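You operate a simulated robot arm through the tools that you are given. There is no shell and no other tool. Be economical: measure what you need, move in short steps, check, and stop when the job is done.

The job below is to be done with a simulated robot arm. You get a single attempt, and the scene is never put back.

## Task
Open the left door of keg washer, take the blue cloth pad with orange band from the cupboard of the keg washer and leave it on the plate marked october and shut the washer again. Then open the drawer marked samples, put the can marked plain sample on the top of table marked fittings away in the inside of the drawer marked samples, then shut the samples. The order counts. Set down upright: can marked plain sample.

Only the result counts: the job must be done as asked and must still hold three seconds after the hand-in. Knocking over, shifting, dropping, spilling or breaking anything else fails it. Flat cloth is picked up by pressing the open fingertips on it (5 to 10 N) and closing them slowly along it; thin cloth reads only 2 to 8 mm in the jaws.

## Robot
A 7-joint arm with a two-finger parallel gripper on a trunk, on a base that drives. Base frame: it is fixed to the floor where the robot stands at the start and does not move with it; the origin is under the middle of the robot, x ahead of it, y to its left, z up. Lengths are in mm, angles in rad, forces in N, time in s.
With the tool pointing down near the work surface it reaches from about 100 to 720 mm from the robot's upright axis, wherever it stands. Its first joint turns from -2.897 to 2.897 rad. Places, roughly: blue cloth pad with orange band (9x7x5 cm) [700, -100, 200]; can marked plain sample [-1250, 250, 1000]; drawer marked samples [-3200, -1400, 700]; inside of the drawer marked samples [-3200, -1500, 600]; left door of keg washer [700, 100, 300]. Payload 3.91 kg.
The TCP is the grasp point between the finger pads, 30 mm short of the fingertips. In the tool frame z runs along the fingers and y along their closing line. The gripper opens to 110 mm. The fingers are 20 mm wide and 10 mm thick; the gripper's body (48 by 112 mm) begins 55 mm behind the TCP.
Orientation is told as [roll, pitch, yaw] about the base's x, y, z axes, in that order, counted from this pose: with the fingers straight down and closing along the base's y, the tool's x points along the base's -x, its y along +y and its z along -z.

## Interface
- The arm moves only by the tool send_rows. Its argument "targets" is a list of rows, each a list of 3 entries, a list of its own where there are three numbers: the shift along the tool's x, y, z in cm, then the turn, a rotation vector about the tool's x, y, z in rad, then the closure in counts, from 0 (fully open) to 255 (shut). In form: [[[x, y, z], [rx, ry, rz], jaw], ...]. A call has 1 to 8 rows; each row shifts and turns the commanded pose from where the row before left it, along the tool's axes as they then stand. Each row takes 0.2 s and may step no farther than 50 mm and 0.15 rad from the row before; otherwise, or with a gripper value out of range, the whole call is refused. Where a pose cannot be reached the arm comes as near as it can. A force on the tool above 40 N (or 10 N above the force at the start of the call, whichever is more), or a blocked arm, ends the call early, and 0.2 s more pass. Each finger travels about 72 mm/s and halts on what it meets, pressing with about 28 N; the grip force reading is that of the motor and also rises with nothing between the fingers. The clock runs only during rows and for 0.2 s after the last one: add rows that do not move to give the fingers time. It gives the time, the measured TCP pose, the force on the tool (base axes), the opening and the grip force at its end, in the units of the frame above (readings bear some noise), with the torque about the TCP (base axes, N m) and any sound that the robot's microphone picked up.
- Cameras (640 x 400 px; columns grow to the right, rows downward): "scene" is now at [181.6, 48.3, 1210.8]; the picture's right is [0.98, -0.20, 0.00], its down [-0.18, -0.89, -0.42] and it looks along [0.08, 0.41, -0.91] (base axes); focal length 214 px, centre (320, 200). "wrist" rides on the gripper at [72, 17, -103] in the tool frame; the picture's right is [-0.23, 0.97, 0.00], its down [-0.76, -0.18, -0.62] and it looks along [-0.61, -0.14, 0.78] (tool axes); focal length 222 px, centre (320, 200).
- snapshot(camera): a new picture of that camera. No time passes.
- raise_lower(by): slides the trunk up (or, below 0, down) by that many mm; the arm and the scene camera ride with it, the base frame stays. It gives what a move gives, with no picture.
- drive_base(legs): drives the robot by 1 to 6 legs, each [ahead, left, turn to the left] in mm, mm and rad, along the robot's own axes; the way and the turn of a leg run together, so that a leg with both is an arc; at most 1500 mm and 3.142 rad a leg. The arm and the cameras ride along, it lands a little off, and it stops where it bumps. It gives what a move gives.
- turn_head(pan, tilt): turns the head with the scene camera to pan (to the left, within 1.501 rad either way) and tilt (down, from -0.506 to 1.204), counted from straight ahead of the robot. It gives what a move gives.
- probe_pixels(camera, pixels): for up to 12 pixels [column, row] of the newest picture of that camera ("zoom" is the newest enlarged one), the place [x, y, z] in the base frame of the surface seen there, good to about 3 mm, but the place of the scene camera against the robot may be out by one fixed shift of up to 25 mm in any direction. No time passes.
- close_up(camera, box): a new picture of the part [left, top, right, bottom] of that camera's present view, enlarged. No time passes.
- job_done(): hands the job in; it is judged then, once.

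Go step by step. Measure first, check grasps and placings, and put right what went wrong. The budget is 110 turns and 82 pictures, counting those below and the enlarged ones. Unless the task says otherwise, let go and move clear before handing in.

The tools are called after "Emit:" as a command line: name --argument value ..., lists and objects as JSON in quotes. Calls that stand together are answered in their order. send_rows: Moves the arm, as the interface text tells. Its arguments: {"type":"object","properties":{"targets":{"type":"array","items":{"type":"array"}}},"required":["targets"]} The other tools are called the same way: raise_lower (by) slides the trunk up or down; drive_base (legs) drives the base; turn_head (pan, tilt) turns the head that bears the scene camera; snapshot (camera) takes a picture; probe_pixels (camera, pixels) gives the place of the surface under pixels of a picture; close_up (camera, box) takes an enlarged picture of a part of a camera's view; job_done () hands the job in.

At the start:

```text
time: 0.0
tool_pos: [593.3, 305.5, 1106.0]
tool_rot: [0.0, -0.001, -0.001]
ft_force: [0.7, 0.1, 0.7]
torque: [-0.01, -0.03, 0.03]
finger_gap: 109.9
grip_force: 0.1
trunk travel left (down, up): [-453.0, 229.0]
robot x, y, heading: [-0.7, 0.4, 0.0]
head pan, tilt: [1.374, 1.134]
```

scene: 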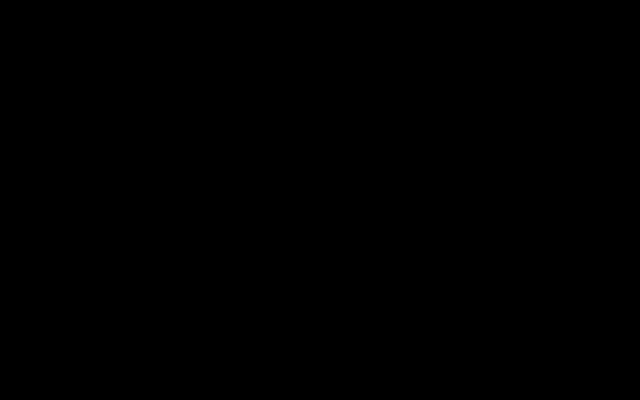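
wrist: 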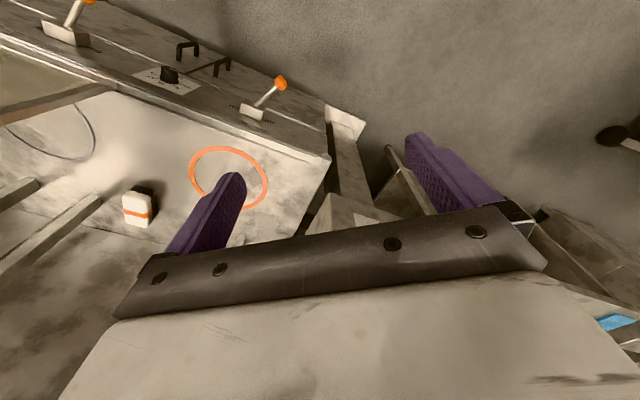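

The scene picture is black (looking at something too close or covered); the wrist shows a washer top with levers and a plate ring. I'll turn the head ahead and look.

Emit:
turn_head --pan 0 --tilt 0.7

Emit:
snapshot --camera "scene"

```text
time: 1.5
tool_pos: [592.5, 304.8, 1104.4]
tool_rot: [0.001, -0.002, -0.001]
ft_force: [0.0, -0.1, 0.1]
torque: [0.0, 0.0, -0.02]
finger_gap: 109.8
grip_force: 0.1
trunk travel left (down, up): [-453.0, 229.0]
robot x, y, heading: [2.7, 2.4, -0.001]
head pan, tilt: [0.0, 0.7]
```

```text
79 pictures are left
```

scene: 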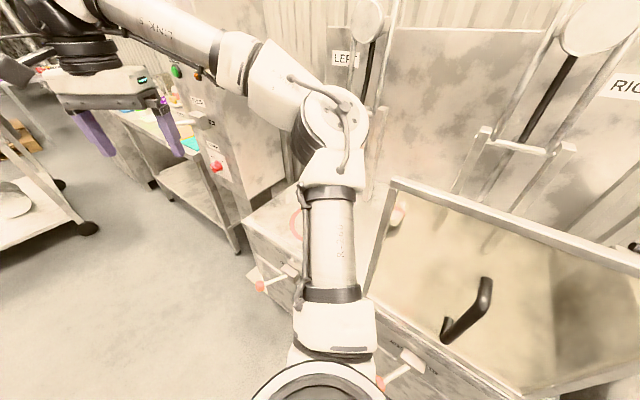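

The view shows the washer ahead with LEFT/RIGHT signs, a glass lid open, and levers on a front panel. I'll look around more, left and down.

Emit:
turn_head --pan -0.3 --tilt 1.1

Emit:
snapshot --camera "scene"

Emit:
turn_head --pan 0.9 --tilt 0.6

Emit:
snapshot --camera "scene"

Emit:
turn_head --pan -0.9 --tilt 0.6

Emit:
snapshot --camera "scene"

```text
time: 2.4
tool_pos: [593.3, 304.8, 1104.9]
tool_rot: [-0.001, 0.0, 0.001]
ft_force: [-0.7, -0.1, -0.6]
torque: [-0.03, -0.02, 0.0]
finger_gap: 109.9
grip_force: 0.0
trunk travel left (down, up): [-453.0, 229.0]
robot x, y, heading: [-0.6, 0.2, 0.0]
head pan, tilt: [-0.3, 1.1]
```

```text
78 pictures are left
```

scene: 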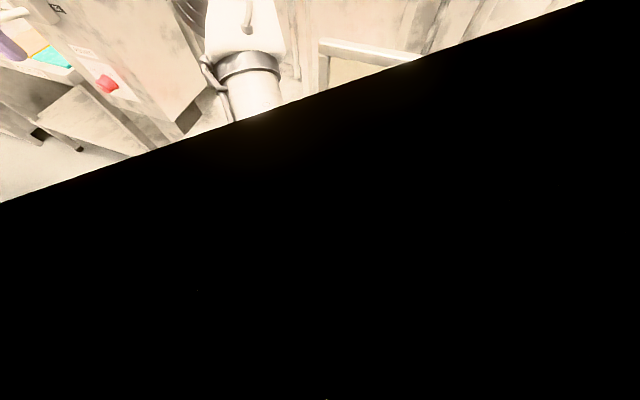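

```text
time: 3.8
tool_pos: [591.6, 304.7, 1105.9]
tool_rot: [0.0, -0.001, 0.0]
ft_force: [-0.3, 0.2, -0.4]
torque: [-0.05, 0.02, 0.01]
finger_gap: 110.1
grip_force: 0.0
trunk travel left (down, up): [-453.0, 229.0]
robot x, y, heading: [0.1, 0.2, 0.004]
head pan, tilt: [0.901, 0.6]
```

```text
77 pictures are left
```

scene: 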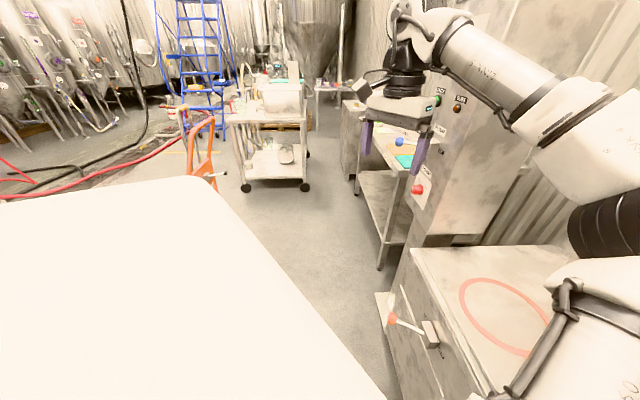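

```text
time: 5.6
tool_pos: [593.5, 304.3, 1105.1]
tool_rot: [0.0, -0.003, 0.0]
ft_force: [0.6, 0.1, -0.2]
torque: [0.0, 0.01, 0.01]
finger_gap: 110.1
grip_force: 0.1
trunk travel left (down, up): [-453.0, 229.0]
robot x, y, heading: [0.7, 0.2, 0.002]
head pan, tilt: [-0.901, 0.6]
```

```text
76 pictures are left
```

scene: 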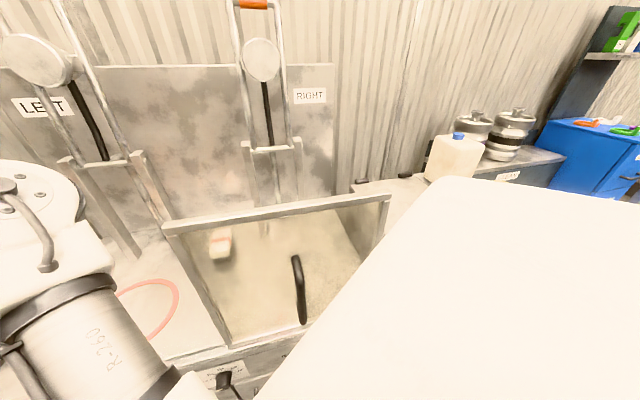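

The white block is the robot's own body. I'll look to both sides before backing off to see the cupboard doors.

Emit:
turn_head --pan 1.5 --tilt 0.3

Emit:
snapshot --camera "scene"

Emit:
turn_head --pan -1.5 --tilt 0.3

Emit:
snapshot --camera "scene"

```text
time: 7.8
tool_pos: [592.2, 304.4, 1105.9]
tool_rot: [0.0, 0.0, 0.0]
ft_force: [-0.7, -0.1, -0.3]
torque: [-0.02, -0.02, 0.02]
finger_gap: 110.1
grip_force: 0.1
trunk travel left (down, up): [-453.0, 229.0]
robot x, y, heading: [1.0, -4.0, 0.0]
head pan, tilt: [1.499, 0.3]
```

```text
75 pictures are left
```

scene: 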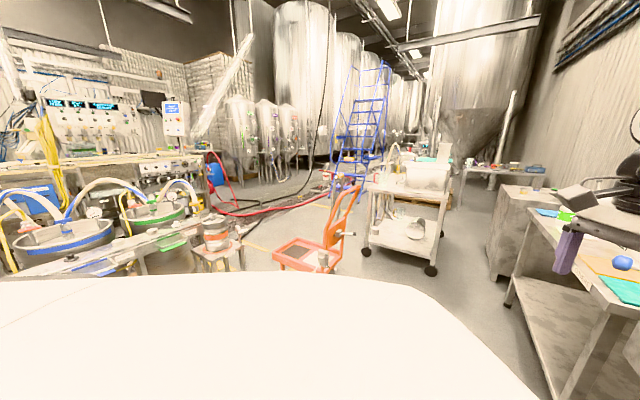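

```text
time: 10.4
tool_pos: [592.7, 305.9, 1105.1]
tool_rot: [-0.001, -0.002, -0.001]
ft_force: [0.3, 0.4, -0.6]
torque: [0.02, 0.02, -0.01]
finger_gap: 110.1
grip_force: 0.1
trunk travel left (down, up): [-453.0, 229.0]
robot x, y, heading: [1.4, 0.6, -0.002]
head pan, tilt: [-1.499, 0.3]
```

```text
74 pictures are left
```

scene: 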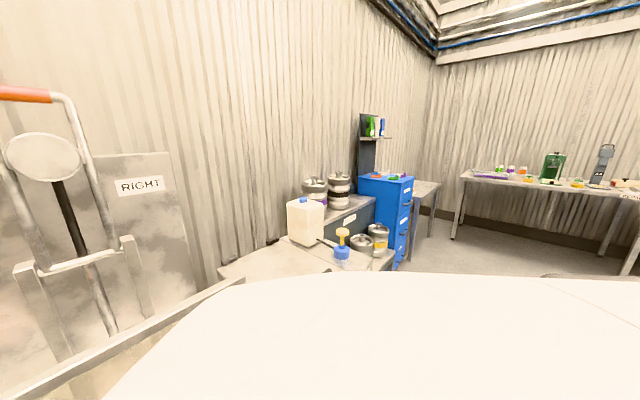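

Left is a table with mats and small items, and right are a blue drawer cabinet and tables. Now I'll back off 450 mm to see the front of the washer.

Emit:
drive_base --legs '[[-450, 0, 0]]'

Emit:
turn_head --pan 0 --tilt 0.6

Emit:
snapshot --camera "scene"

Emit:
snapshot --camera "wrist"

```text
time: 13.1
tool_pos: [150.5, 302.4, 1106.4]
tool_rot: [-0.001, -0.003, -0.006]
ft_force: [0.0, -0.5, -0.2]
torque: [-0.04, 0.01, 0.01]
finger_gap: 110.2
grip_force: 0.2
trunk travel left (down, up): [-453.0, 229.0]
robot x, y, heading: [-444.2, 0.4, -0.005]
head pan, tilt: [-1.499, 0.3]
```

```text
time: 14.7
tool_pos: [151.0, 304.4, 1105.1]
tool_rot: [0.001, -0.001, -0.006]
ft_force: [0.0, -0.8, 0.3]
torque: [-0.02, -0.03, -0.01]
finger_gap: 109.8
grip_force: 0.0
trunk travel left (down, up): [-453.0, 229.0]
robot x, y, heading: [-441.1, -0.9, -0.007]
head pan, tilt: [0.0, 0.6]
```

```text
73 pictures are left
```

scene: 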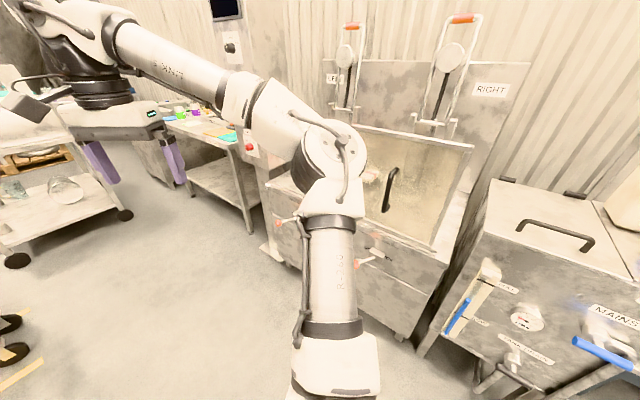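

```text
72 pictures are left
```

wrist: 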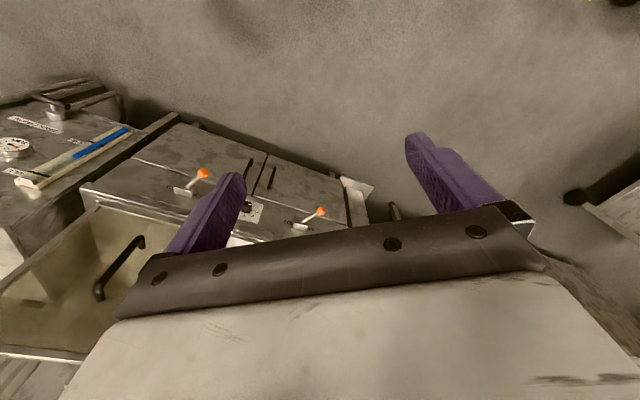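

The wrist picture shows the washer's front: two doors split at about (262,175), with vertical handles, knob and two orange-tipped levers. I'll enlarge and probe.

Emit:
close_up --camera "wrist" --box '[80, 100, 400, 300]'

Emit:
close_up --camera "scene" --box '[100, 60, 340, 210]'

```text
2.00 times, centred on (240, 200) of wrist
```

zoom: 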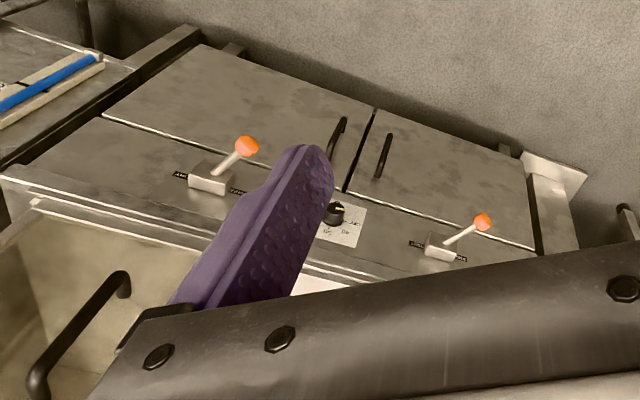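

```text
2.67 times, centred on (220, 135) of scene
```

zoom: 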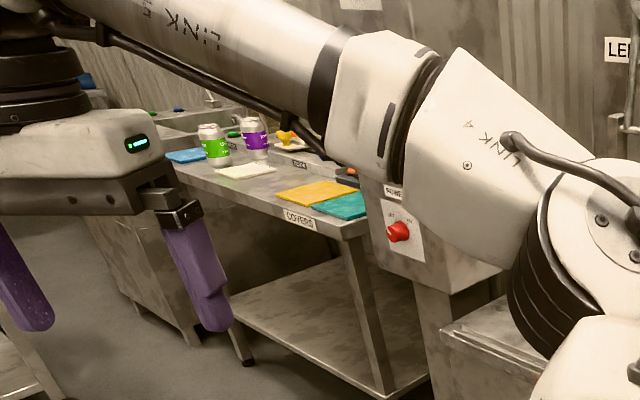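

Left door (base +y side) appears at the right in the wrist picture, with its handle near wrist (272,178). Probing key points.

Emit:
probe_pixels --camera "wrist" --pixels '[[275, 168], [272, 178], [269, 188], [267, 155], [252, 195], [340, 179], [347, 222], [251, 161], [320, 211], [297, 222], [300, 190], [202, 173]]'

Emit:
probe_pixels --camera "scene" --pixels '[[277, 221], [356, 264], [280, 200], [268, 255], [400, 340], [232, 138], [205, 110], [240, 160], [258, 240], [320, 90], [380, 110], [300, 265]]'

```text
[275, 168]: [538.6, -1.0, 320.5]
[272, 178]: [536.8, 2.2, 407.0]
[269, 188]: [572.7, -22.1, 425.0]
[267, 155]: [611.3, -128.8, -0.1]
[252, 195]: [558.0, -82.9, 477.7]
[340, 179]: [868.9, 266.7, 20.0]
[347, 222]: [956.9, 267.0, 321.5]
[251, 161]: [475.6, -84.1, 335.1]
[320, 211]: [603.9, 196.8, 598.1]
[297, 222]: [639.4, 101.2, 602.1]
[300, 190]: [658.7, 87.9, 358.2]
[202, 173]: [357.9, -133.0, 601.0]
```

```text
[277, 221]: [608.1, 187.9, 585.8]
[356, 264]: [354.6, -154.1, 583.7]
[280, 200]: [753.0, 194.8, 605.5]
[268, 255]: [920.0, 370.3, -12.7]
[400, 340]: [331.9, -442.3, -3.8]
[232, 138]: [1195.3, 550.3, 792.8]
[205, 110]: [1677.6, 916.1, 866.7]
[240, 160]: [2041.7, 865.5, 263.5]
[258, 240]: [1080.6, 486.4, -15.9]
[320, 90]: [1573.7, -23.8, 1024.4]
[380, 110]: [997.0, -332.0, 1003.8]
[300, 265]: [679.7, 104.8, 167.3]
```

The washer front runs along (0.51, 0.86), facing normal (-0.86, 0.51); the handle bar is at about (538,0), z 320–425. Before moving I need the "october" plate, so I'll look left and enlarge.

Emit:
turn_head --pan 1.0 --tilt 0.4

Emit:
snapshot --camera "scene"

Emit:
turn_head --pan -1.0 --tilt 0.4

Emit:
snapshot --camera "scene"

```text
time: 15.9
tool_pos: [150.7, 303.4, 1104.9]
tool_rot: [-0.001, -0.003, -0.006]
ft_force: [0.1, 0.5, 0.4]
torque: [0.01, 0.02, 0.0]
finger_gap: 110.2
grip_force: 0.1
trunk travel left (down, up): [-453.0, 229.0]
robot x, y, heading: [-442.2, 3.1, -0.003]
head pan, tilt: [1.0, 0.4]
```

```text
69 pictures are left
```

scene: 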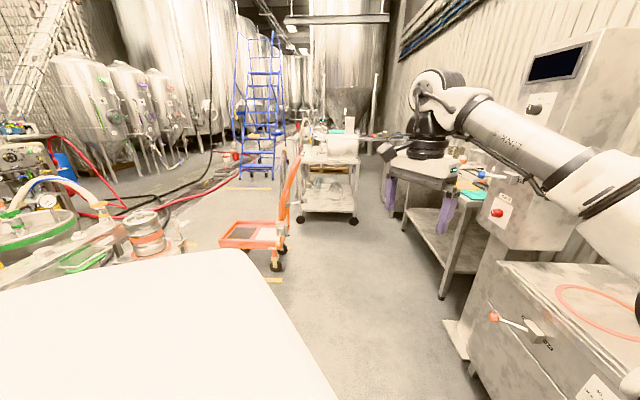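

```text
time: 17.9
tool_pos: [151.1, 303.2, 1105.1]
tool_rot: [-0.001, -0.004, -0.004]
ft_force: [-0.9, 0.1, -0.6]
torque: [0.05, 0.01, 0.0]
finger_gap: 110.1
grip_force: 0.1
trunk travel left (down, up): [-453.0, 229.0]
robot x, y, heading: [-443.4, 2.9, -0.004]
head pan, tilt: [-1.0, 0.4]
```

```text
68 pictures are left
```

scene: 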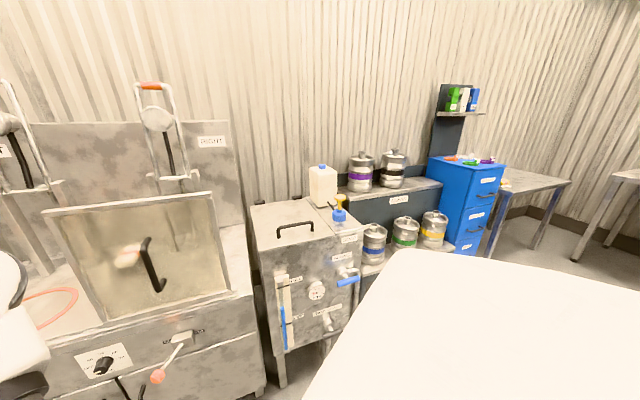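

I'll enlarge several spots: the covers table, the cabinet tops, and the far tables.

Emit:
close_up --camera "scene" --box '[400, 80, 640, 230]'

Emit:
turn_head --pan 0.6 --tilt 0.5

Emit:
close_up --camera "scene" --box '[280, 60, 520, 210]'

```text
2.67 times, centred on (520, 155) of scene
```

zoom: 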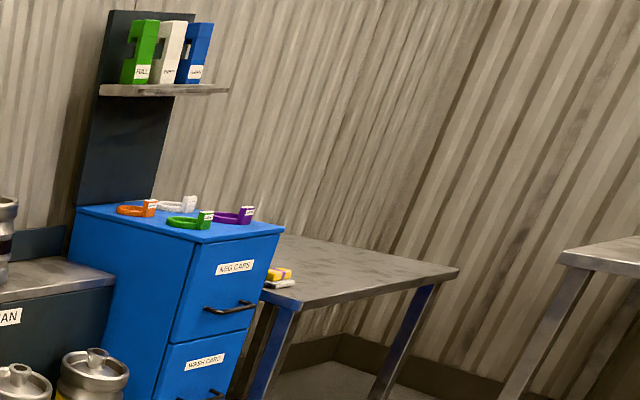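

```text
time: 19.6
tool_pos: [150.7, 302.9, 1105.3]
tool_rot: [-0.001, -0.003, -0.005]
ft_force: [0.3, -0.1, -0.4]
torque: [-0.02, -0.03, -0.02]
finger_gap: 110.1
grip_force: 0.0
trunk travel left (down, up): [-453.0, 229.0]
robot x, y, heading: [-444.0, 1.6, -0.009]
head pan, tilt: [0.6, 0.499]
```

```text
2.67 times, centred on (400, 135) of scene
```

zoom: 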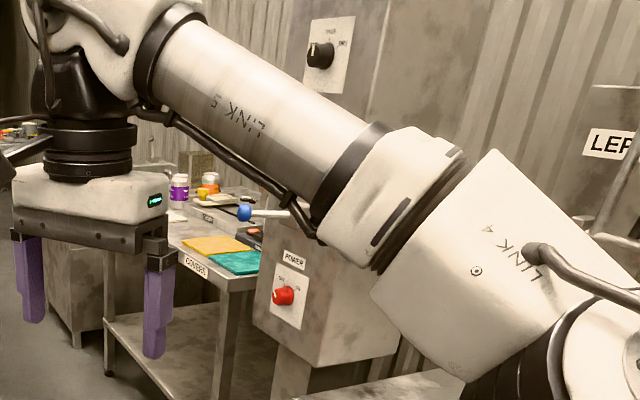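

The plate isn't visible yet; I'll look later from the washer. Now I'll drive to face the washer's left door squarely.

Emit:
drive_base --legs '[[250, 370, 0], [0, 0, -0.533]]'

Emit:
turn_head --pan 0.9 --tilt 0.5

Emit:
snapshot --camera "scene"

Emit:
snapshot --camera "wrist"

```text
time: 24.6
tool_pos: [466.7, 348.5, 1104.4]
tool_rot: [-0.002, -0.001, -0.52]
ft_force: [-0.5, 0.3, 0.4]
torque: [0.01, 0.0, 0.01]
finger_gap: 109.9
grip_force: 0.1
trunk travel left (down, up): [-453.0, 229.0]
robot x, y, heading: [-199.0, 378.5, -0.522]
head pan, tilt: [0.6, 0.499]
```

```text
time: 25.4
tool_pos: [465.9, 348.9, 1105.4]
tool_rot: [-0.001, -0.002, -0.521]
ft_force: [-1.0, 0.6, 0.1]
torque: [0.01, 0.03, -0.02]
finger_gap: 109.8
grip_force: 0.1
trunk travel left (down, up): [-453.0, 229.0]
robot x, y, heading: [-199.7, 376.9, -0.519]
head pan, tilt: [0.901, 0.499]
```

```text
65 pictures are left
```

scene: 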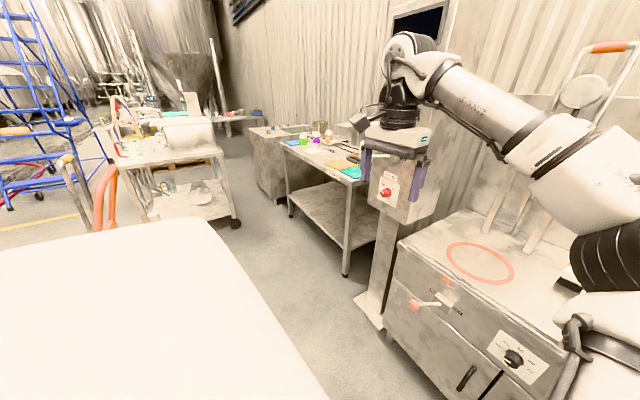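

```text
64 pictures are left
```

wrist: 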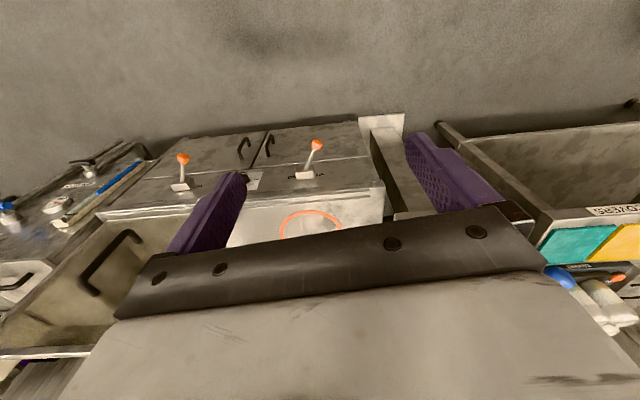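

Emit:
probe_pixels --camera "wrist" --pixels '[[270, 137], [267, 147], [265, 157], [267, 132], [358, 124], [368, 157], [320, 145], [290, 165], [300, 140], [245, 155], [316, 146], [340, 205]]'

Emit:
close_up --camera "wrist" --box '[200, 100, 424, 240]'

Emit:
close_up --camera "scene" --box '[240, 90, 400, 190]'

```text
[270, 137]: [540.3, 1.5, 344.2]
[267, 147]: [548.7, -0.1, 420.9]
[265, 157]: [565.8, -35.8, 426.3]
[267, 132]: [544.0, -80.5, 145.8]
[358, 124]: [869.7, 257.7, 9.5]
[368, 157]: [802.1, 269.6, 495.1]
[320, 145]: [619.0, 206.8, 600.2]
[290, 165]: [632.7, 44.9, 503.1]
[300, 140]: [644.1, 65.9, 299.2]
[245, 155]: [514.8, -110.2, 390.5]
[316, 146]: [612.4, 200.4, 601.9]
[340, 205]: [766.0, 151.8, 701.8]
```

```text
2.86 times, centred on (312, 170) of wrist
```

zoom: 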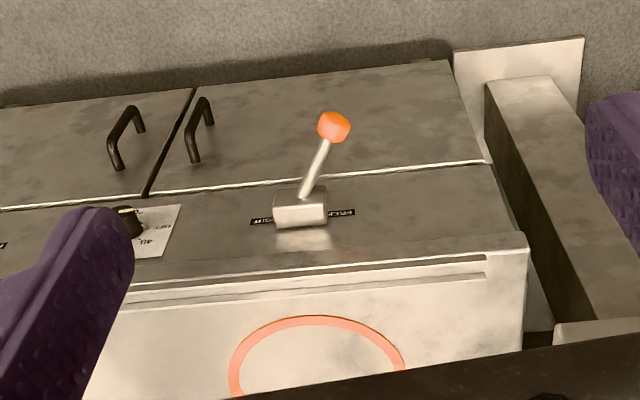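

```text
4.00 times, centred on (320, 140) of scene
```

zoom: 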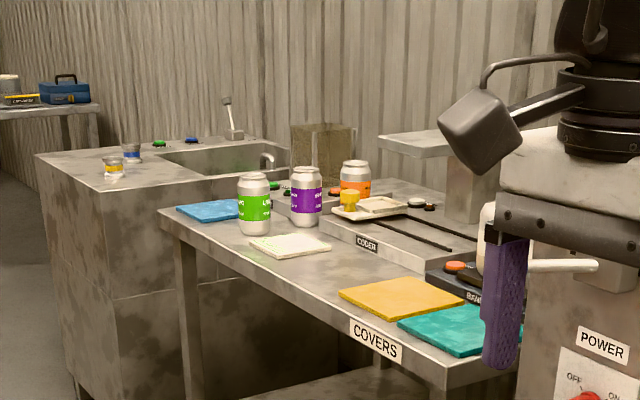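

The doors' faces lie along (0.605, 0.796) with handle at (540,1) z 330–425, hinge near (796,268); the lever at (612,200,600) juts out. I'll square up to heading -0.65 and start flipping the tool about its axis so that the camera will ride on top when horizontal.

Emit:
drive_base --legs '[[0, 0, -0.13]]'

Emit:
send_rows --targets '[[[0, 0, 0], [0, 0, 0.15], 0], [[0, 0, 0], [0, 0, 0.15], 0], [[0, 0, 0], [0, 0, 0.15], 0], [[0, 0, 0], [0, 0, 0.15], 0], [[0, 0, 0], [0, 0, 0.15], 0], [[0, 0, 0], [0, 0, 0.15], 0], [[0, 0, 0], [0, 0, 0.15], 0], [[0, 0, 0], [0, 0, 0.15], 0]]'

Emit:
close_up --camera "scene" --box '[60, 90, 300, 240]'

```text
time: 26.4
tool_pos: [456.1, 263.2, 1104.0]
tool_rot: [0.0, -0.002, -0.652]
ft_force: [-1.0, -0.1, 0.2]
torque: [0.0, 0.02, 0.01]
finger_gap: 110.0
grip_force: 0.0
trunk travel left (down, up): [-453.0, 229.0]
robot x, y, heading: [-198.4, 379.8, -0.649]
head pan, tilt: [0.901, 0.499]
```

```text
time: 28.1
tool_pos: [457.0, 262.3, 1105.1]
tool_rot: [-0.001, -0.001, -1.852]
ft_force: [-0.4, 0.4, 0.4]
torque: [0.01, -0.03, -0.01]
finger_gap: 110.0
grip_force: 0.0
trunk travel left (down, up): [-453.0, 229.0]
robot x, y, heading: [-195.0, 376.7, -0.649]
head pan, tilt: [0.901, 0.499]
```

```text
2.67 times, centred on (180, 165) of scene
```

zoom: 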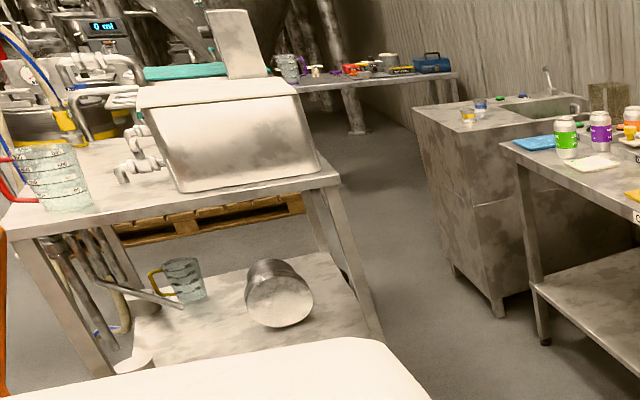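

The turn works (yaw -1.85). Continue the flip to -0.65-π.

Emit:
send_rows --targets '[[[0, 0, 0], [0, 0, 0.15], 0], [[0, 0, 0], [0, 0, 0.15], 0], [[0, 0, 0], [0, 0, 0.15], 0], [[0, 0, 0], [0, 0, 0.15], 0], [[0, 0, 0], [0, 0, 0.15], 0], [[0, 0, 0], [0, 0, 0.15], 0], [[0, 0, 0], [0, 0, 0.15], 0], [[0, 0, 0], [0, 0, 0.15], 0]]'

Emit:
send_rows --targets '[[[0, 0, 0], [0, 0, 0.15], 0], [[0, 0, 0], [0, 0, 0.15], 0], [[0, 0, 0], [0, 0, 0.15], 0], [[0, 0, 0], [0, 0, 0.15], 0], [[0, 0, 0], [0, 0, 0.1416], 0]]'

Emit:
send_rows --targets '[[[0, 0, 0], [0, 0.15, 0], 0], [[0, 0, 0], [0, 0.15, 0], 0], [[0, 0, 0], [0, 0.15, 0], 0], [[0, 0, 0], [0, 0.15, 0], 0], [[0, 0, 0], [0, 0.15, 0], 0]]'

Emit:
snapshot --camera "wrist"

```text
time: 29.9
tool_pos: [456.6, 263.2, 1104.8]
tool_rot: [0.0, -0.001, -3.051]
ft_force: [-0.3, 0.5, 0.5]
torque: [0.02, 0.0, -0.04]
finger_gap: 110.0
grip_force: 0.0
trunk travel left (down, up): [-453.0, 229.0]
robot x, y, heading: [-200.8, 376.6, -0.651]
head pan, tilt: [0.901, 0.499]
```

```text
time: 31.1
tool_pos: [458.2, 263.5, 1105.5]
tool_rot: [0.0, 0.001, 2.488]
ft_force: [0.6, -0.1, 0.6]
torque: [0.02, 0.01, -0.01]
finger_gap: 110.3
grip_force: 0.1
trunk travel left (down, up): [-453.0, 229.0]
robot x, y, heading: [-202.1, 378.8, -0.648]
head pan, tilt: [0.901, 0.499]
```

```text
time: 32.4
tool_pos: [457.3, 260.6, 1106.7]
tool_rot: [0.0, 0.752, 2.492]
ft_force: [0.5, -0.7, 0.8]
torque: [0.0, 0.02, -0.01]
finger_gap: 110.0
grip_force: 0.1
trunk travel left (down, up): [-453.0, 229.0]
robot x, y, heading: [-198.6, 378.3, -0.653]
head pan, tilt: [0.901, 0.499]
```

```text
60 pictures are left
```

wrist: 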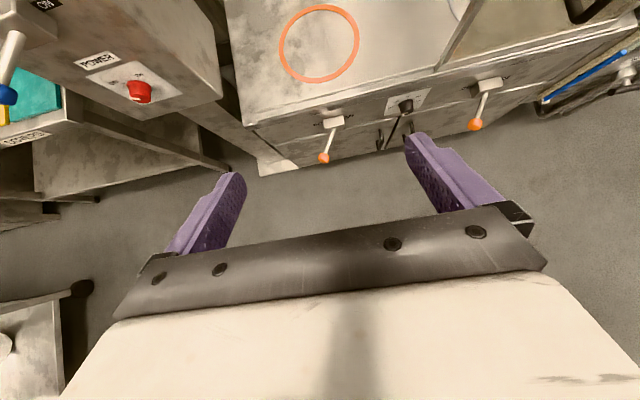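

Tool pitched 0.75, camera upright. Continue to horizontal and lower the trunk.

Emit:
send_rows --targets '[[[0, 0, 0], [0, 0.15, 0], 0], [[0, 0, 0], [0, 0.15, 0], 0], [[0, 0, 0], [0, 0.15, 0], 0], [[0, 0, 0], [0, 0.15, 0], 0]]'

Emit:
raise_lower --by -450

Emit:
snapshot --camera "wrist"

```text
time: 33.4
tool_pos: [458.6, 262.0, 1105.6]
tool_rot: [-0.002, 1.355, 2.493]
ft_force: [-0.7, 0.7, 0.5]
torque: [0.01, 0.04, 0.01]
finger_gap: 109.8
grip_force: 0.3
trunk travel left (down, up): [-453.0, 229.0]
robot x, y, heading: [-200.0, 380.3, -0.649]
head pan, tilt: [0.901, 0.499]
```

```text
refused: -450 is not a number from -400 to 400
```

```text
59 pictures are left
```

wrist: 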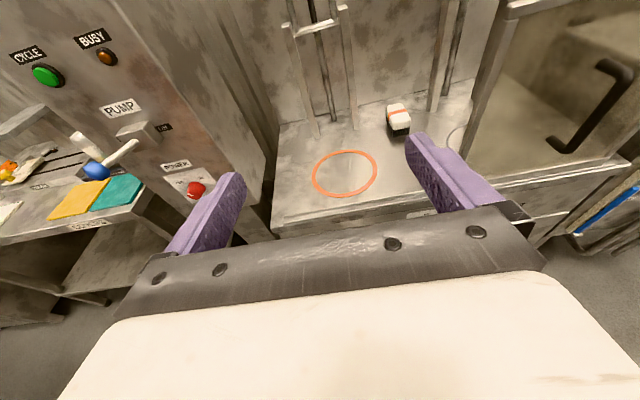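

Refused for size only; lower by 400 and look again.

Emit:
raise_lower --by -400

Emit:
snapshot --camera "wrist"

```text
time: 37.2
tool_pos: [455.9, 266.8, 724.4]
tool_rot: [0.009, 1.358, 2.509]
ft_force: [1.5, -0.4, 0.1]
torque: [0.04, 0.04, -0.02]
finger_gap: 110.2
grip_force: 0.1
trunk travel left (down, up): [-53.0, 629.0]
robot x, y, heading: [-198.8, 382.1, -0.651]
head pan, tilt: [0.901, 0.499]
```

```text
58 pictures are left
```

wrist: 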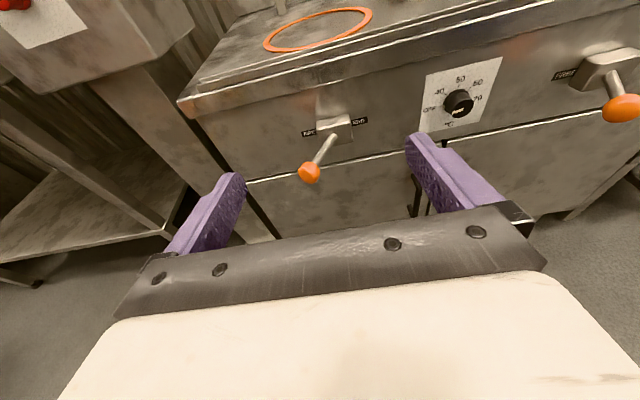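

The handle is hidden below; I'll go level, and move right 160 mm and down 350 mm, staying well in front of the levers.

Emit:
send_rows --targets '[[[0, 3.5, 0], [0, 0.15, 0], 0], [[-3.2, 3.5, 0], [0, 0.06, 0], 0], [[-3.5, 3.5, 0], [0, 0, 0], 0], [[-3.5, 3.5, 0], [0, 0, 0], 0], [[-4.8, 1, 0], [0, 0, 0], 0], [[-4.8, 0, 0], [0, 0, 0], 0]]'

Emit:
snapshot --camera "wrist"

```text
time: 38.6
tool_pos: [421.1, 158.5, 542.7]
tool_rot: [2.278, 1.566, -1.517]
ft_force: [0.0, 0.5, 0.3]
torque: [0.0, -0.01, -0.01]
finger_gap: 110.0
grip_force: 0.1
out of reach, approached as far as the arm can: row 3, 4, 5
trunk travel left (down, up): [-53.0, 629.0]
robot x, y, heading: [-203.4, 374.2, -0.648]
head pan, tilt: [0.901, 0.499]
```

```text
57 pictures are left
```

wrist: 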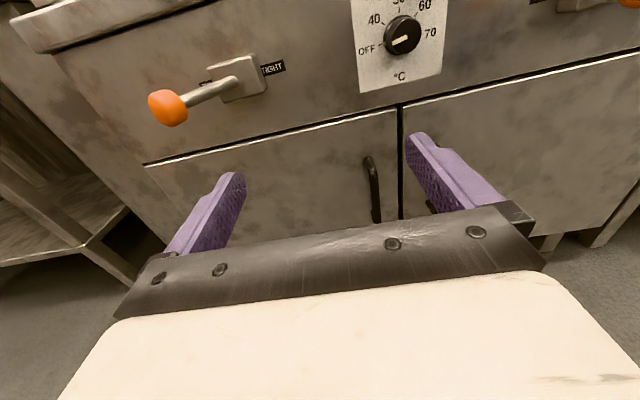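

The handle is at wrist (372,190). Rows were partly unreachable with the level tool; I'll drop the trunk the rest and tilt the tool slightly down.

Emit:
raise_lower --by -50

Emit:
send_rows --targets '[[[0, 0, 0], [0, -0.15, 0], 0], [[0, 0, 0], [0, -0.15, 0], 0]]'

Emit:
probe_pixels --camera "wrist" --pixels '[[368, 165], [372, 190], [375, 210], [402, 180], [270, 170], [398, 110], [150, 165], [425, 160]]'

```text
time: 39.7
tool_pos: [422.5, 160.2, 542.3]
tool_rot: [0.955, 1.567, -2.833]
ft_force: [-0.2, 0.1, 0.3]
torque: [0.01, 0.01, -0.01]
finger_gap: 110.1
grip_force: 0.0
trunk travel left (down, up): [-64.0, 619.0]
robot x, y, heading: [-196.9, 377.5, -0.648]
head pan, tilt: [0.901, 0.499]
stopped: the arm was blocked; the commanded pose is now the measured one
```

```text
time: 40.3
tool_pos: [424.4, 159.5, 541.7]
tool_rot: [0.0, 1.265, 2.5]
ft_force: [-0.2, 0.0, -0.2]
torque: [-0.03, 0.01, 0.0]
finger_gap: 109.9
grip_force: 0.0
trunk travel left (down, up): [-64.0, 619.0]
robot x, y, heading: [-199.8, 377.6, -0.645]
head pan, tilt: [0.901, 0.499]
```

```text
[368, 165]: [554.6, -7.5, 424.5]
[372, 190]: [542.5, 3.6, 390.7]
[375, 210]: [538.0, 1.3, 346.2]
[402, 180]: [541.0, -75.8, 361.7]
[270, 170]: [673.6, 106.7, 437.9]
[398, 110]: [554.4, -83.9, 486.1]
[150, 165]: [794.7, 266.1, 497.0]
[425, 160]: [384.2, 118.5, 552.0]
```

Bar confirmed: (540,2), z 340–425. Retry the trunk lowering now that the tool is tilted.

Emit:
raise_lower --by -60

Emit:
send_rows --targets '[[[-4.5, 2.0, 0], [0, 0, 0], 0], [[-4, 2.8, 0], [0, 0, 0], 0]]'

```text
time: 41.5
tool_pos: [424.2, 163.1, 544.6]
tool_rot: [0.018, 1.274, 2.521]
ft_force: [0.1, 0.5, -0.1]
torque: [0.0, -0.03, -0.02]
finger_gap: 109.9
grip_force: 0.1
trunk travel left (down, up): [-66.0, 617.0]
robot x, y, heading: [-198.6, 376.2, -0.648]
head pan, tilt: [0.901, 0.499]
stopped: the arm was blocked; the commanded pose is now the measured one
```

```text
time: 42.1
tool_pos: [418.3, 145.6, 458.8]
tool_rot: [0.014, 1.271, 2.518]
ft_force: [0.3, -1.4, -0.5]
torque: [-0.03, 0.03, -0.01]
finger_gap: 110.2
grip_force: 0.1
out of reach, approached as far as the arm can: row 1, 2
trunk travel left (down, up): [-66.0, 617.0]
robot x, y, heading: [-198.3, 378.8, -0.651]
head pan, tilt: [0.901, 0.499]
```

Motion to the right is not being reached (joint 7 likely near its limit after the flip), and something blocks the trunk. I'll shift the base 200 mm right so the arm works more to its left, and look at the arm.

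Emit:
drive_base --legs '[[0, -200, 0]]'

Emit:
turn_head --pan 0.3 --tilt 0.7

Emit:
snapshot --camera "scene"

```text
time: 44.3
tool_pos: [290.4, -22.8, 457.6]
tool_rot: [0.018, 1.272, 2.515]
ft_force: [-0.4, -0.4, -0.1]
torque: [0.01, -0.03, 0.0]
finger_gap: 110.2
grip_force: 0.1
trunk travel left (down, up): [-66.0, 617.0]
robot x, y, heading: [-327.0, 211.1, -0.66]
head pan, tilt: [0.901, 0.499]
```

```text
time: 45.3
tool_pos: [290.6, -21.9, 457.5]
tool_rot: [0.018, 1.274, 2.514]
ft_force: [0.3, 0.0, 1.0]
torque: [-0.01, -0.01, -0.01]
finger_gap: 110.0
grip_force: 0.0
trunk travel left (down, up): [-66.0, 617.0]
robot x, y, heading: [-326.2, 215.3, -0.657]
head pan, tilt: [0.3, 0.7]
```

```text
56 pictures are left
```

scene: 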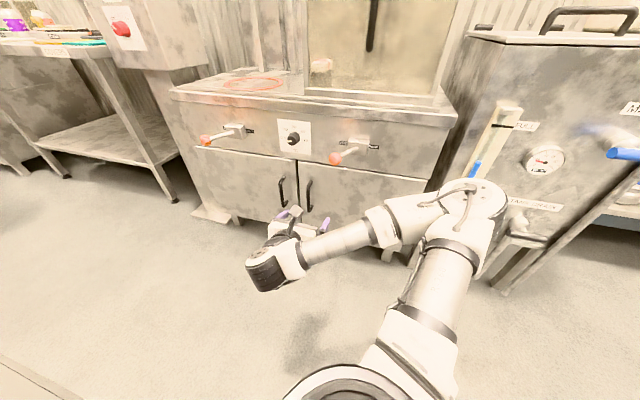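

Now the arm has space on its left. I'll move left 171, down 75, forward 95 mm to stand in front of the handle bar.

Emit:
send_rows --targets '[[[-1, -4, 0], [0, 0, 0], 0], [[-1, -4, 0], [0, 0, 0], 0], [[-1, -4, 0], [0, 0, 0], 0], [[-1.4, -4, 1], [0, 0, 0], 0], [[0, -1.1, 4], [0, 0, 0], 0], [[0, 0, 4], [0, 0, 0], 0], [[0, 0, 2.3], [0, 0, 0], 0]]'

Emit:
snapshot --camera "wrist"

```text
time: 46.9
tool_pos: [468.3, 61.9, 381.5]
tool_rot: [0.015, 1.272, 2.515]
ft_force: [-0.2, 0.6, -0.5]
torque: [0.01, 0.01, 0.0]
finger_gap: 109.9
grip_force: 0.1
trunk travel left (down, up): [-66.0, 617.0]
robot x, y, heading: [-324.6, 210.3, -0.659]
head pan, tilt: [0.3, 0.7]
```

```text
55 pictures are left
```

wrist: 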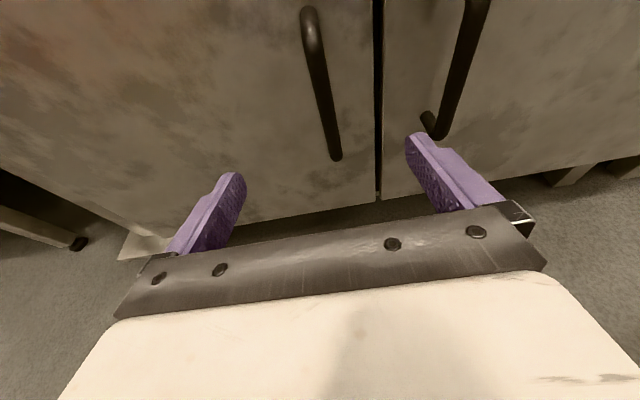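

Bar sits between the fingers in the picture, (305,15)–(335,155). Probe it for the final approach.

Emit:
probe_pixels --camera "wrist" --pixels '[[312, 40], [318, 70], [325, 105], [333, 150], [378, 195], [250, 120]]'

```text
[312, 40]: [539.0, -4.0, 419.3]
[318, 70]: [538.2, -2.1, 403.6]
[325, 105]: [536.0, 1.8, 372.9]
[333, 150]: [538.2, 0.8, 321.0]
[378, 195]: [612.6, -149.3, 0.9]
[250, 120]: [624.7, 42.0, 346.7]
```

Advance 87 mm level to the bar and close.

Emit:
send_rows --targets '[[[1.2, 0.7, 4], [0, 0, 0], 0], [[1.35, 0, 4.3], [0, 0, 0], 0], [[0, 0, 0], [0, 0, 0], 255], [[0, 0, 0], [0, 0, 0], 255], [[0, 0, 0], [0, 0, 0], 255], [[0, 0, 0], [0, 0, 0], 255], [[0, 0, 0], [0, 0, 0], 255]]'

Emit:
snapshot --camera "wrist"

```text
time: 48.5
tool_pos: [530.9, 4.4, 380.4]
tool_rot: [0.019, 1.272, 2.513]
ft_force: [-19.4, -9.8, 0.0]
torque: [0.1, -0.49, -0.27]
finger_gap: 13.8
grip_force: 44.8
trunk travel left (down, up): [-66.0, 617.0]
robot x, y, heading: [-327.4, 210.6, -0.66]
head pan, tilt: [0.3, 0.7]
```

```text
54 pictures are left
```

wrist: 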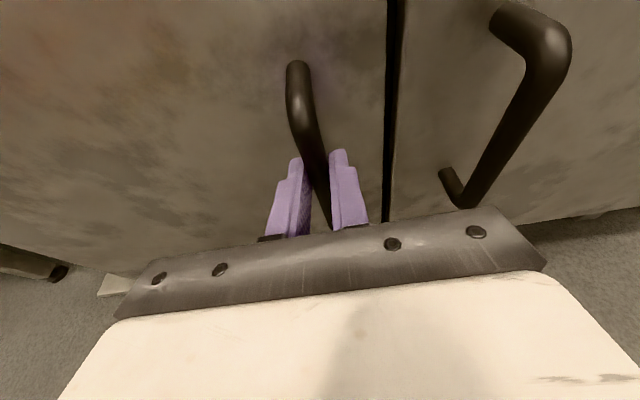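

Bar gripped (13.8 mm). Now pull along the hinge arc for two rows, turning the tool a little.

Emit:
send_rows --targets '[[[-1.39, -0.8, -4.55], [-0.062, 0, 0.019], 255], [[-1.37, -1.1, -4.5], [-0.062, 0, 0.019], 255]]'

```text
time: 49.2
tool_pos: [474.6, 73.0, 385.8]
tool_rot: [0.03, 1.271, 2.411]
ft_force: [-3.2, -2.0, -2.3]
torque: [1.35, 0.61, 0.06]
finger_gap: 13.9
grip_force: 45.4
trunk travel left (down, up): [-66.0, 617.0]
robot x, y, heading: [-323.6, 214.9, -0.655]
head pan, tilt: [0.3, 0.7]
stopped in row 2: the force on the tool passed its limit at 46 N (the readings are from after the stop); the commanded pose is now the measured one
```

The door follows (TCP moved 89 mm out). Continue with smaller steps.

Emit:
send_rows --targets '[[[-0.67, -0.7, -2.2], [-0.031, 0, 0.01], 255], [[-0.67, -0.75, -2.2], [-0.031, 0, 0.01], 255], [[-0.67, -0.8, -2.2], [-0.031, 0, 0.01], 255], [[-0.66, -0.85, -2.15], [-0.031, 0, 0.01], 255], [[-0.66, -0.9, -2.15], [-0.031, 0, 0.01], 255], [[-0.66, -0.95, -2.15], [-0.031, 0, 0.01], 255]]'

```text
time: 49.5
tool_pos: [467.7, 85.3, 388.3]
tool_rot: [0.044, 1.274, 2.404]
ft_force: [1.3, 0.0, -17.3]
torque: [1.5, 0.48, 0.07]
finger_gap: 13.5
grip_force: 45.1
trunk travel left (down, up): [-66.0, 617.0]
robot x, y, heading: [-323.0, 215.4, -0.651]
head pan, tilt: [0.3, 0.7]
stopped in row 1: the force on the tool passed its limit at 47 N (the readings are from after the stop); the commanded pose is now the measured one
```

The bar is being twisted vertically (z force -17, TCP drifting up). I'll release and re-grip at a relaxed pose, then pull with a slight downward correction.

Emit:
send_rows --targets '[[[0, 0, 0], [0, 0, 0], 190], [[0, 0, 0], [0, 0, 0], 190], [[-0.5, 0, 0], [0, 0, 0.03], 190], [[0, 0, 0], [0, 0, 0], 190]]'

Emit:
snapshot --camera "wrist"

```text
time: 50.5
tool_pos: [466.7, 86.6, 387.3]
tool_rot: [-0.071, 1.279, 2.282]
ft_force: [0.3, -0.1, 0.5]
torque: [0.0, 0.02, -0.04]
finger_gap: 28.1
grip_force: 0.0
trunk travel left (down, up): [-66.0, 617.0]
robot x, y, heading: [-324.1, 211.5, -0.654]
head pan, tilt: [0.3, 0.7]
```

```text
53 pictures are left
```

wrist: 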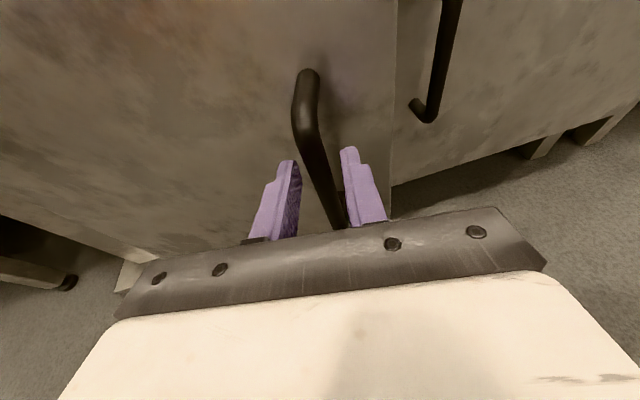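

Door is ajar about 0.3 rad. Re-grip 8 mm lower and pull on.

Emit:
send_rows --targets '[[[-0.8, 0, 0.2], [0, 0, 0], 190], [[0, 0, 0], [0, 0, 0], 240], [[0, 0, 0], [0, 0, 0], 240], [[-0.78, -0.5, -2.27], [-0.031, 0, 0.01], 240], [[-0.78, -0.58, -2.27], [-0.031, 0, 0.01], 240], [[-0.78, -0.66, -2.25], [-0.031, 0, 0.01], 240], [[-0.78, -0.74, -2.25], [-0.031, 0, 0.01], 240], [[-0.78, -0.82, -2.2], [-0.031, 0, 0.01], 240]]'

```text
time: 52.0
tool_pos: [435.3, 155.5, 374.5]
tool_rot: [-0.109, 1.276, 2.165]
ft_force: [0.8, 0.5, 4.4]
torque: [-0.73, 0.79, 0.14]
finger_gap: 14.2
grip_force: 44.9
trunk travel left (down, up): [-66.0, 617.0]
robot x, y, heading: [-326.3, 211.2, -0.649]
head pan, tilt: [0.3, 0.7]
stopped in row 7: the force on the tool passed its limit at 45 N (the readings are from after the stop); the commanded pose is now the measured one
```

Door is now ~0.5 rad open. Repeat the release / re-grip / pull.

Emit:
send_rows --targets '[[[0, 0, 0], [0, 0, 0], 190], [[0, 0, 0], [0, 0, 0], 190], [[0, 0, 0], [0, 0, 0], 240], [[0, 0, 0], [0, 0, 0], 240], [[-0.7, -0.7, -2.2], [-0.031, 0, 0.01], 240], [[-0.7, -0.78, -2.2], [-0.031, 0, 0.01], 240], [[-0.7, -0.86, -2.15], [-0.031, 0, 0.01], 240], [[-0.7, -0.94, -2.1], [-0.031, 0, 0.01], 240]]'

Emit:
send_rows --targets '[[[0, 0, 0], [0, 0, 0], 190], [[0, 0, 0], [0, 0, 0], 190], [[0, 0, 0], [0, 0, 0], 240], [[0, 0, 0], [0, 0, 0], 240], [[-0.7, -0.9, -2.2], [-0.031, 0, 0.01], 240], [[-0.7, -0.95, -2.2], [-0.031, 0, 0.01], 240], [[-0.7, -1, -2.1], [-0.031, 0, 0.01], 240], [[-0.7, -1.05, -2.0], [-0.031, 0, 0.01], 240]]'

Emit:
snapshot --camera "scene"

```text
time: 53.4
tool_pos: [424.5, 197.5, 374.7]
tool_rot: [-0.129, 1.271, 2.082]
ft_force: [5.5, 0.9, -6.2]
torque: [-0.19, 1.17, 0.1]
finger_gap: 14.4
grip_force: 44.8
trunk travel left (down, up): [-66.0, 617.0]
robot x, y, heading: [-325.9, 211.8, -0.65]
head pan, tilt: [0.3, 0.7]
stopped in row 7: the force on the tool passed its limit at 46 N (the readings are from after the stop); the commanded pose is now the measured one
```

```text
time: 54.9
tool_pos: [416.0, 249.5, 376.1]
tool_rot: [-0.151, 1.267, 1.993]
ft_force: [4.1, 0.2, -7.6]
torque: [-0.14, 1.23, 0.04]
finger_gap: 14.3
grip_force: 45.3
trunk travel left (down, up): [-66.0, 617.0]
robot x, y, heading: [-323.6, 215.3, -0.653]
head pan, tilt: [0.3, 0.7]
stopped in row 7: the force on the tool passed its limit at 47 N (the readings are from after the stop); the commanded pose is now the measured one
```

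```text
52 pictures are left
```

scene: 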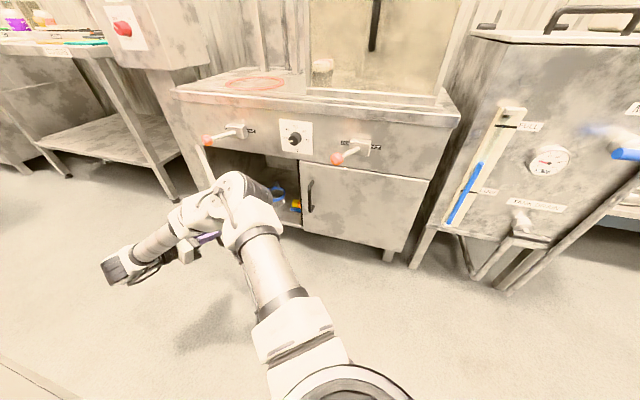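

Door about 0.75 rad open, inside visible at (280,195). Two more pulls.

Emit:
send_rows --targets '[[[0, 0, 0], [0, 0, 0], 190], [[0, 0, 0], [0, 0, 0], 190], [[0, 0, 0], [0, 0, 0], 240], [[0, 0, 0], [0, 0, 0], 240], [[-0.7, -1.1, -2.2], [-0.031, 0, 0.01], 240], [[-0.7, -1.15, -2.1], [-0.031, 0, 0.01], 240], [[-0.7, -1.2, -2.0], [-0.031, 0, 0.01], 240], [[-0.7, -1.25, -1.9], [-0.031, 0, 0.01], 240]]'

Emit:
send_rows --targets '[[[0, 0, 0], [0, 0, 0], 190], [[0, 0, 0], [0, 0, 0], 190], [[0, 0, 0], [0, 0, 0], 240], [[0, 0, 0], [0, 0, 0], 240], [[-0.7, -1.2, -2.1], [-0.031, 0, 0.01], 240], [[-0.7, -1.25, -2.1], [-0.031, 0, 0.01], 240], [[-0.65, -1.3, -2.0], [-0.031, 0, 0.01], 240], [[-0.6, -1.35, -1.9], [-0.031, 0, 0.01], 240]]'

```text
time: 56.5
tool_pos: [416.0, 316.8, 376.4]
tool_rot: [-0.185, 1.266, 1.868]
ft_force: [2.2, 0.5, -6.2]
torque: [-0.4, 1.06, 0.09]
finger_gap: 14.8
grip_force: 45.2
trunk travel left (down, up): [-66.0, 617.0]
robot x, y, heading: [-322.7, 211.9, -0.649]
head pan, tilt: [0.3, 0.7]
stopped in row 8: the force on the tool passed its limit at 45 N (the readings are from after the stop); the commanded pose is now the measured one
```

```text
time: 58.1
tool_pos: [428.4, 382.9, 377.5]
tool_rot: [-0.199, 1.261, 1.754]
ft_force: [3.6, -1.1, -10.0]
torque: [-0.59, 0.89, 0.04]
finger_gap: 14.4
grip_force: 45.4
out of reach, approached as far as the arm can: row 8
trunk travel left (down, up): [-66.0, 617.0]
robot x, y, heading: [-322.0, 213.0, -0.646]
head pan, tilt: [0.3, 0.7]
stopped in row 8: the force on the tool passed its limit at 46 N (the readings are from after the stop); the commanded pose is now the measured one
```

Door at ~1.1 rad, enough for the hand. Release, back straight off the bar.

Emit:
send_rows --targets '[[[0, 0, 0], [0, 0, 0], 170], [[0, 0, 0], [0, 0, 0], 170], [[-0.6, 0, -2], [0, 0, 0], 170], [[-1.2, 0, -4], [0, 0, 0], 170], [[-1.2, 0, -4], [0, 0, 0], 170]]'

Emit:
turn_head --pan 0.4 --tilt 0.6

Emit:
snapshot --camera "scene"

Emit:
snapshot --camera "wrist"

```text
time: 59.5
tool_pos: [411.2, 430.6, 434.1]
tool_rot: [-0.389, 1.213, 1.539]
ft_force: [-0.2, 0.4, 1.1]
torque: [-0.05, -0.01, -0.02]
finger_gap: 36.8
grip_force: 0.0
out of reach, approached as far as the arm can: row 4, 5
trunk travel left (down, up): [-66.0, 617.0]
robot x, y, heading: [-324.5, 213.7, -0.651]
head pan, tilt: [0.3, 0.7]
stopped in row 5: the arm was blocked; the commanded pose is now the measured one
```

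```text
time: 60.2
tool_pos: [412.6, 430.5, 433.4]
tool_rot: [-0.389, 1.214, 1.541]
ft_force: [0.6, 0.3, -0.2]
torque: [-0.01, 0.04, 0.0]
finger_gap: 36.7
grip_force: 0.2
trunk travel left (down, up): [-66.0, 617.0]
robot x, y, heading: [-321.9, 212.9, -0.656]
head pan, tilt: [0.4, 0.6]
```

```text
51 pictures are left
```

scene: 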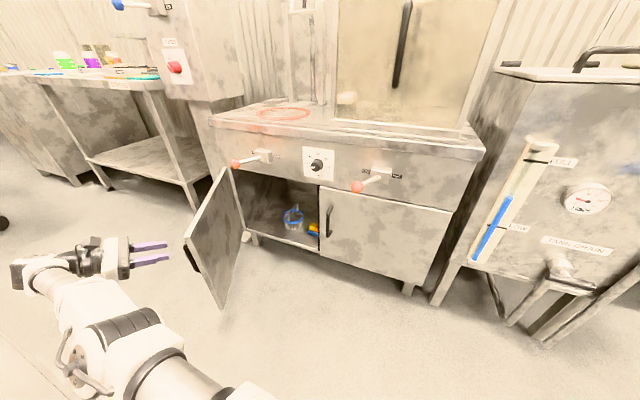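

```text
50 pictures are left
```

wrist: 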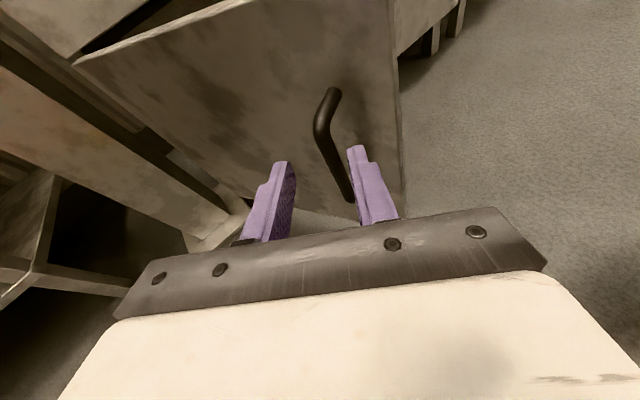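

Door open about 60°. Enlarge the cupboard's inside.

Emit:
close_up --camera "scene" --box '[235, 165, 363, 245]'

Emit:
probe_pixels --camera "zoom" --pixels '[[280, 275], [390, 305], [400, 325], [408, 290], [290, 330], [310, 215], [200, 330], [120, 300], [340, 370], [420, 340]]'

```text
5.00 times, centred on (299, 205) of scene
```

zoom: 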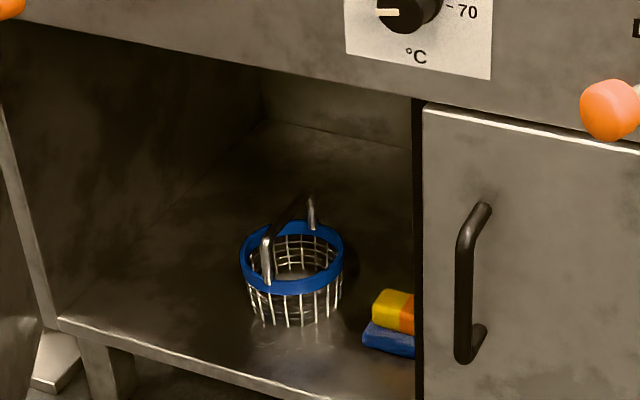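

```text
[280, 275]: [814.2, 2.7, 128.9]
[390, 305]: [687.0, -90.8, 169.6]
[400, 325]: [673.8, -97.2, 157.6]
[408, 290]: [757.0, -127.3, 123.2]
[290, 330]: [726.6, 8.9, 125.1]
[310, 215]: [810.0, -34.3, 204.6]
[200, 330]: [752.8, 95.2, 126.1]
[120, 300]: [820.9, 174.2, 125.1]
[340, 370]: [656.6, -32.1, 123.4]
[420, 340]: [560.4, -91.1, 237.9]
```

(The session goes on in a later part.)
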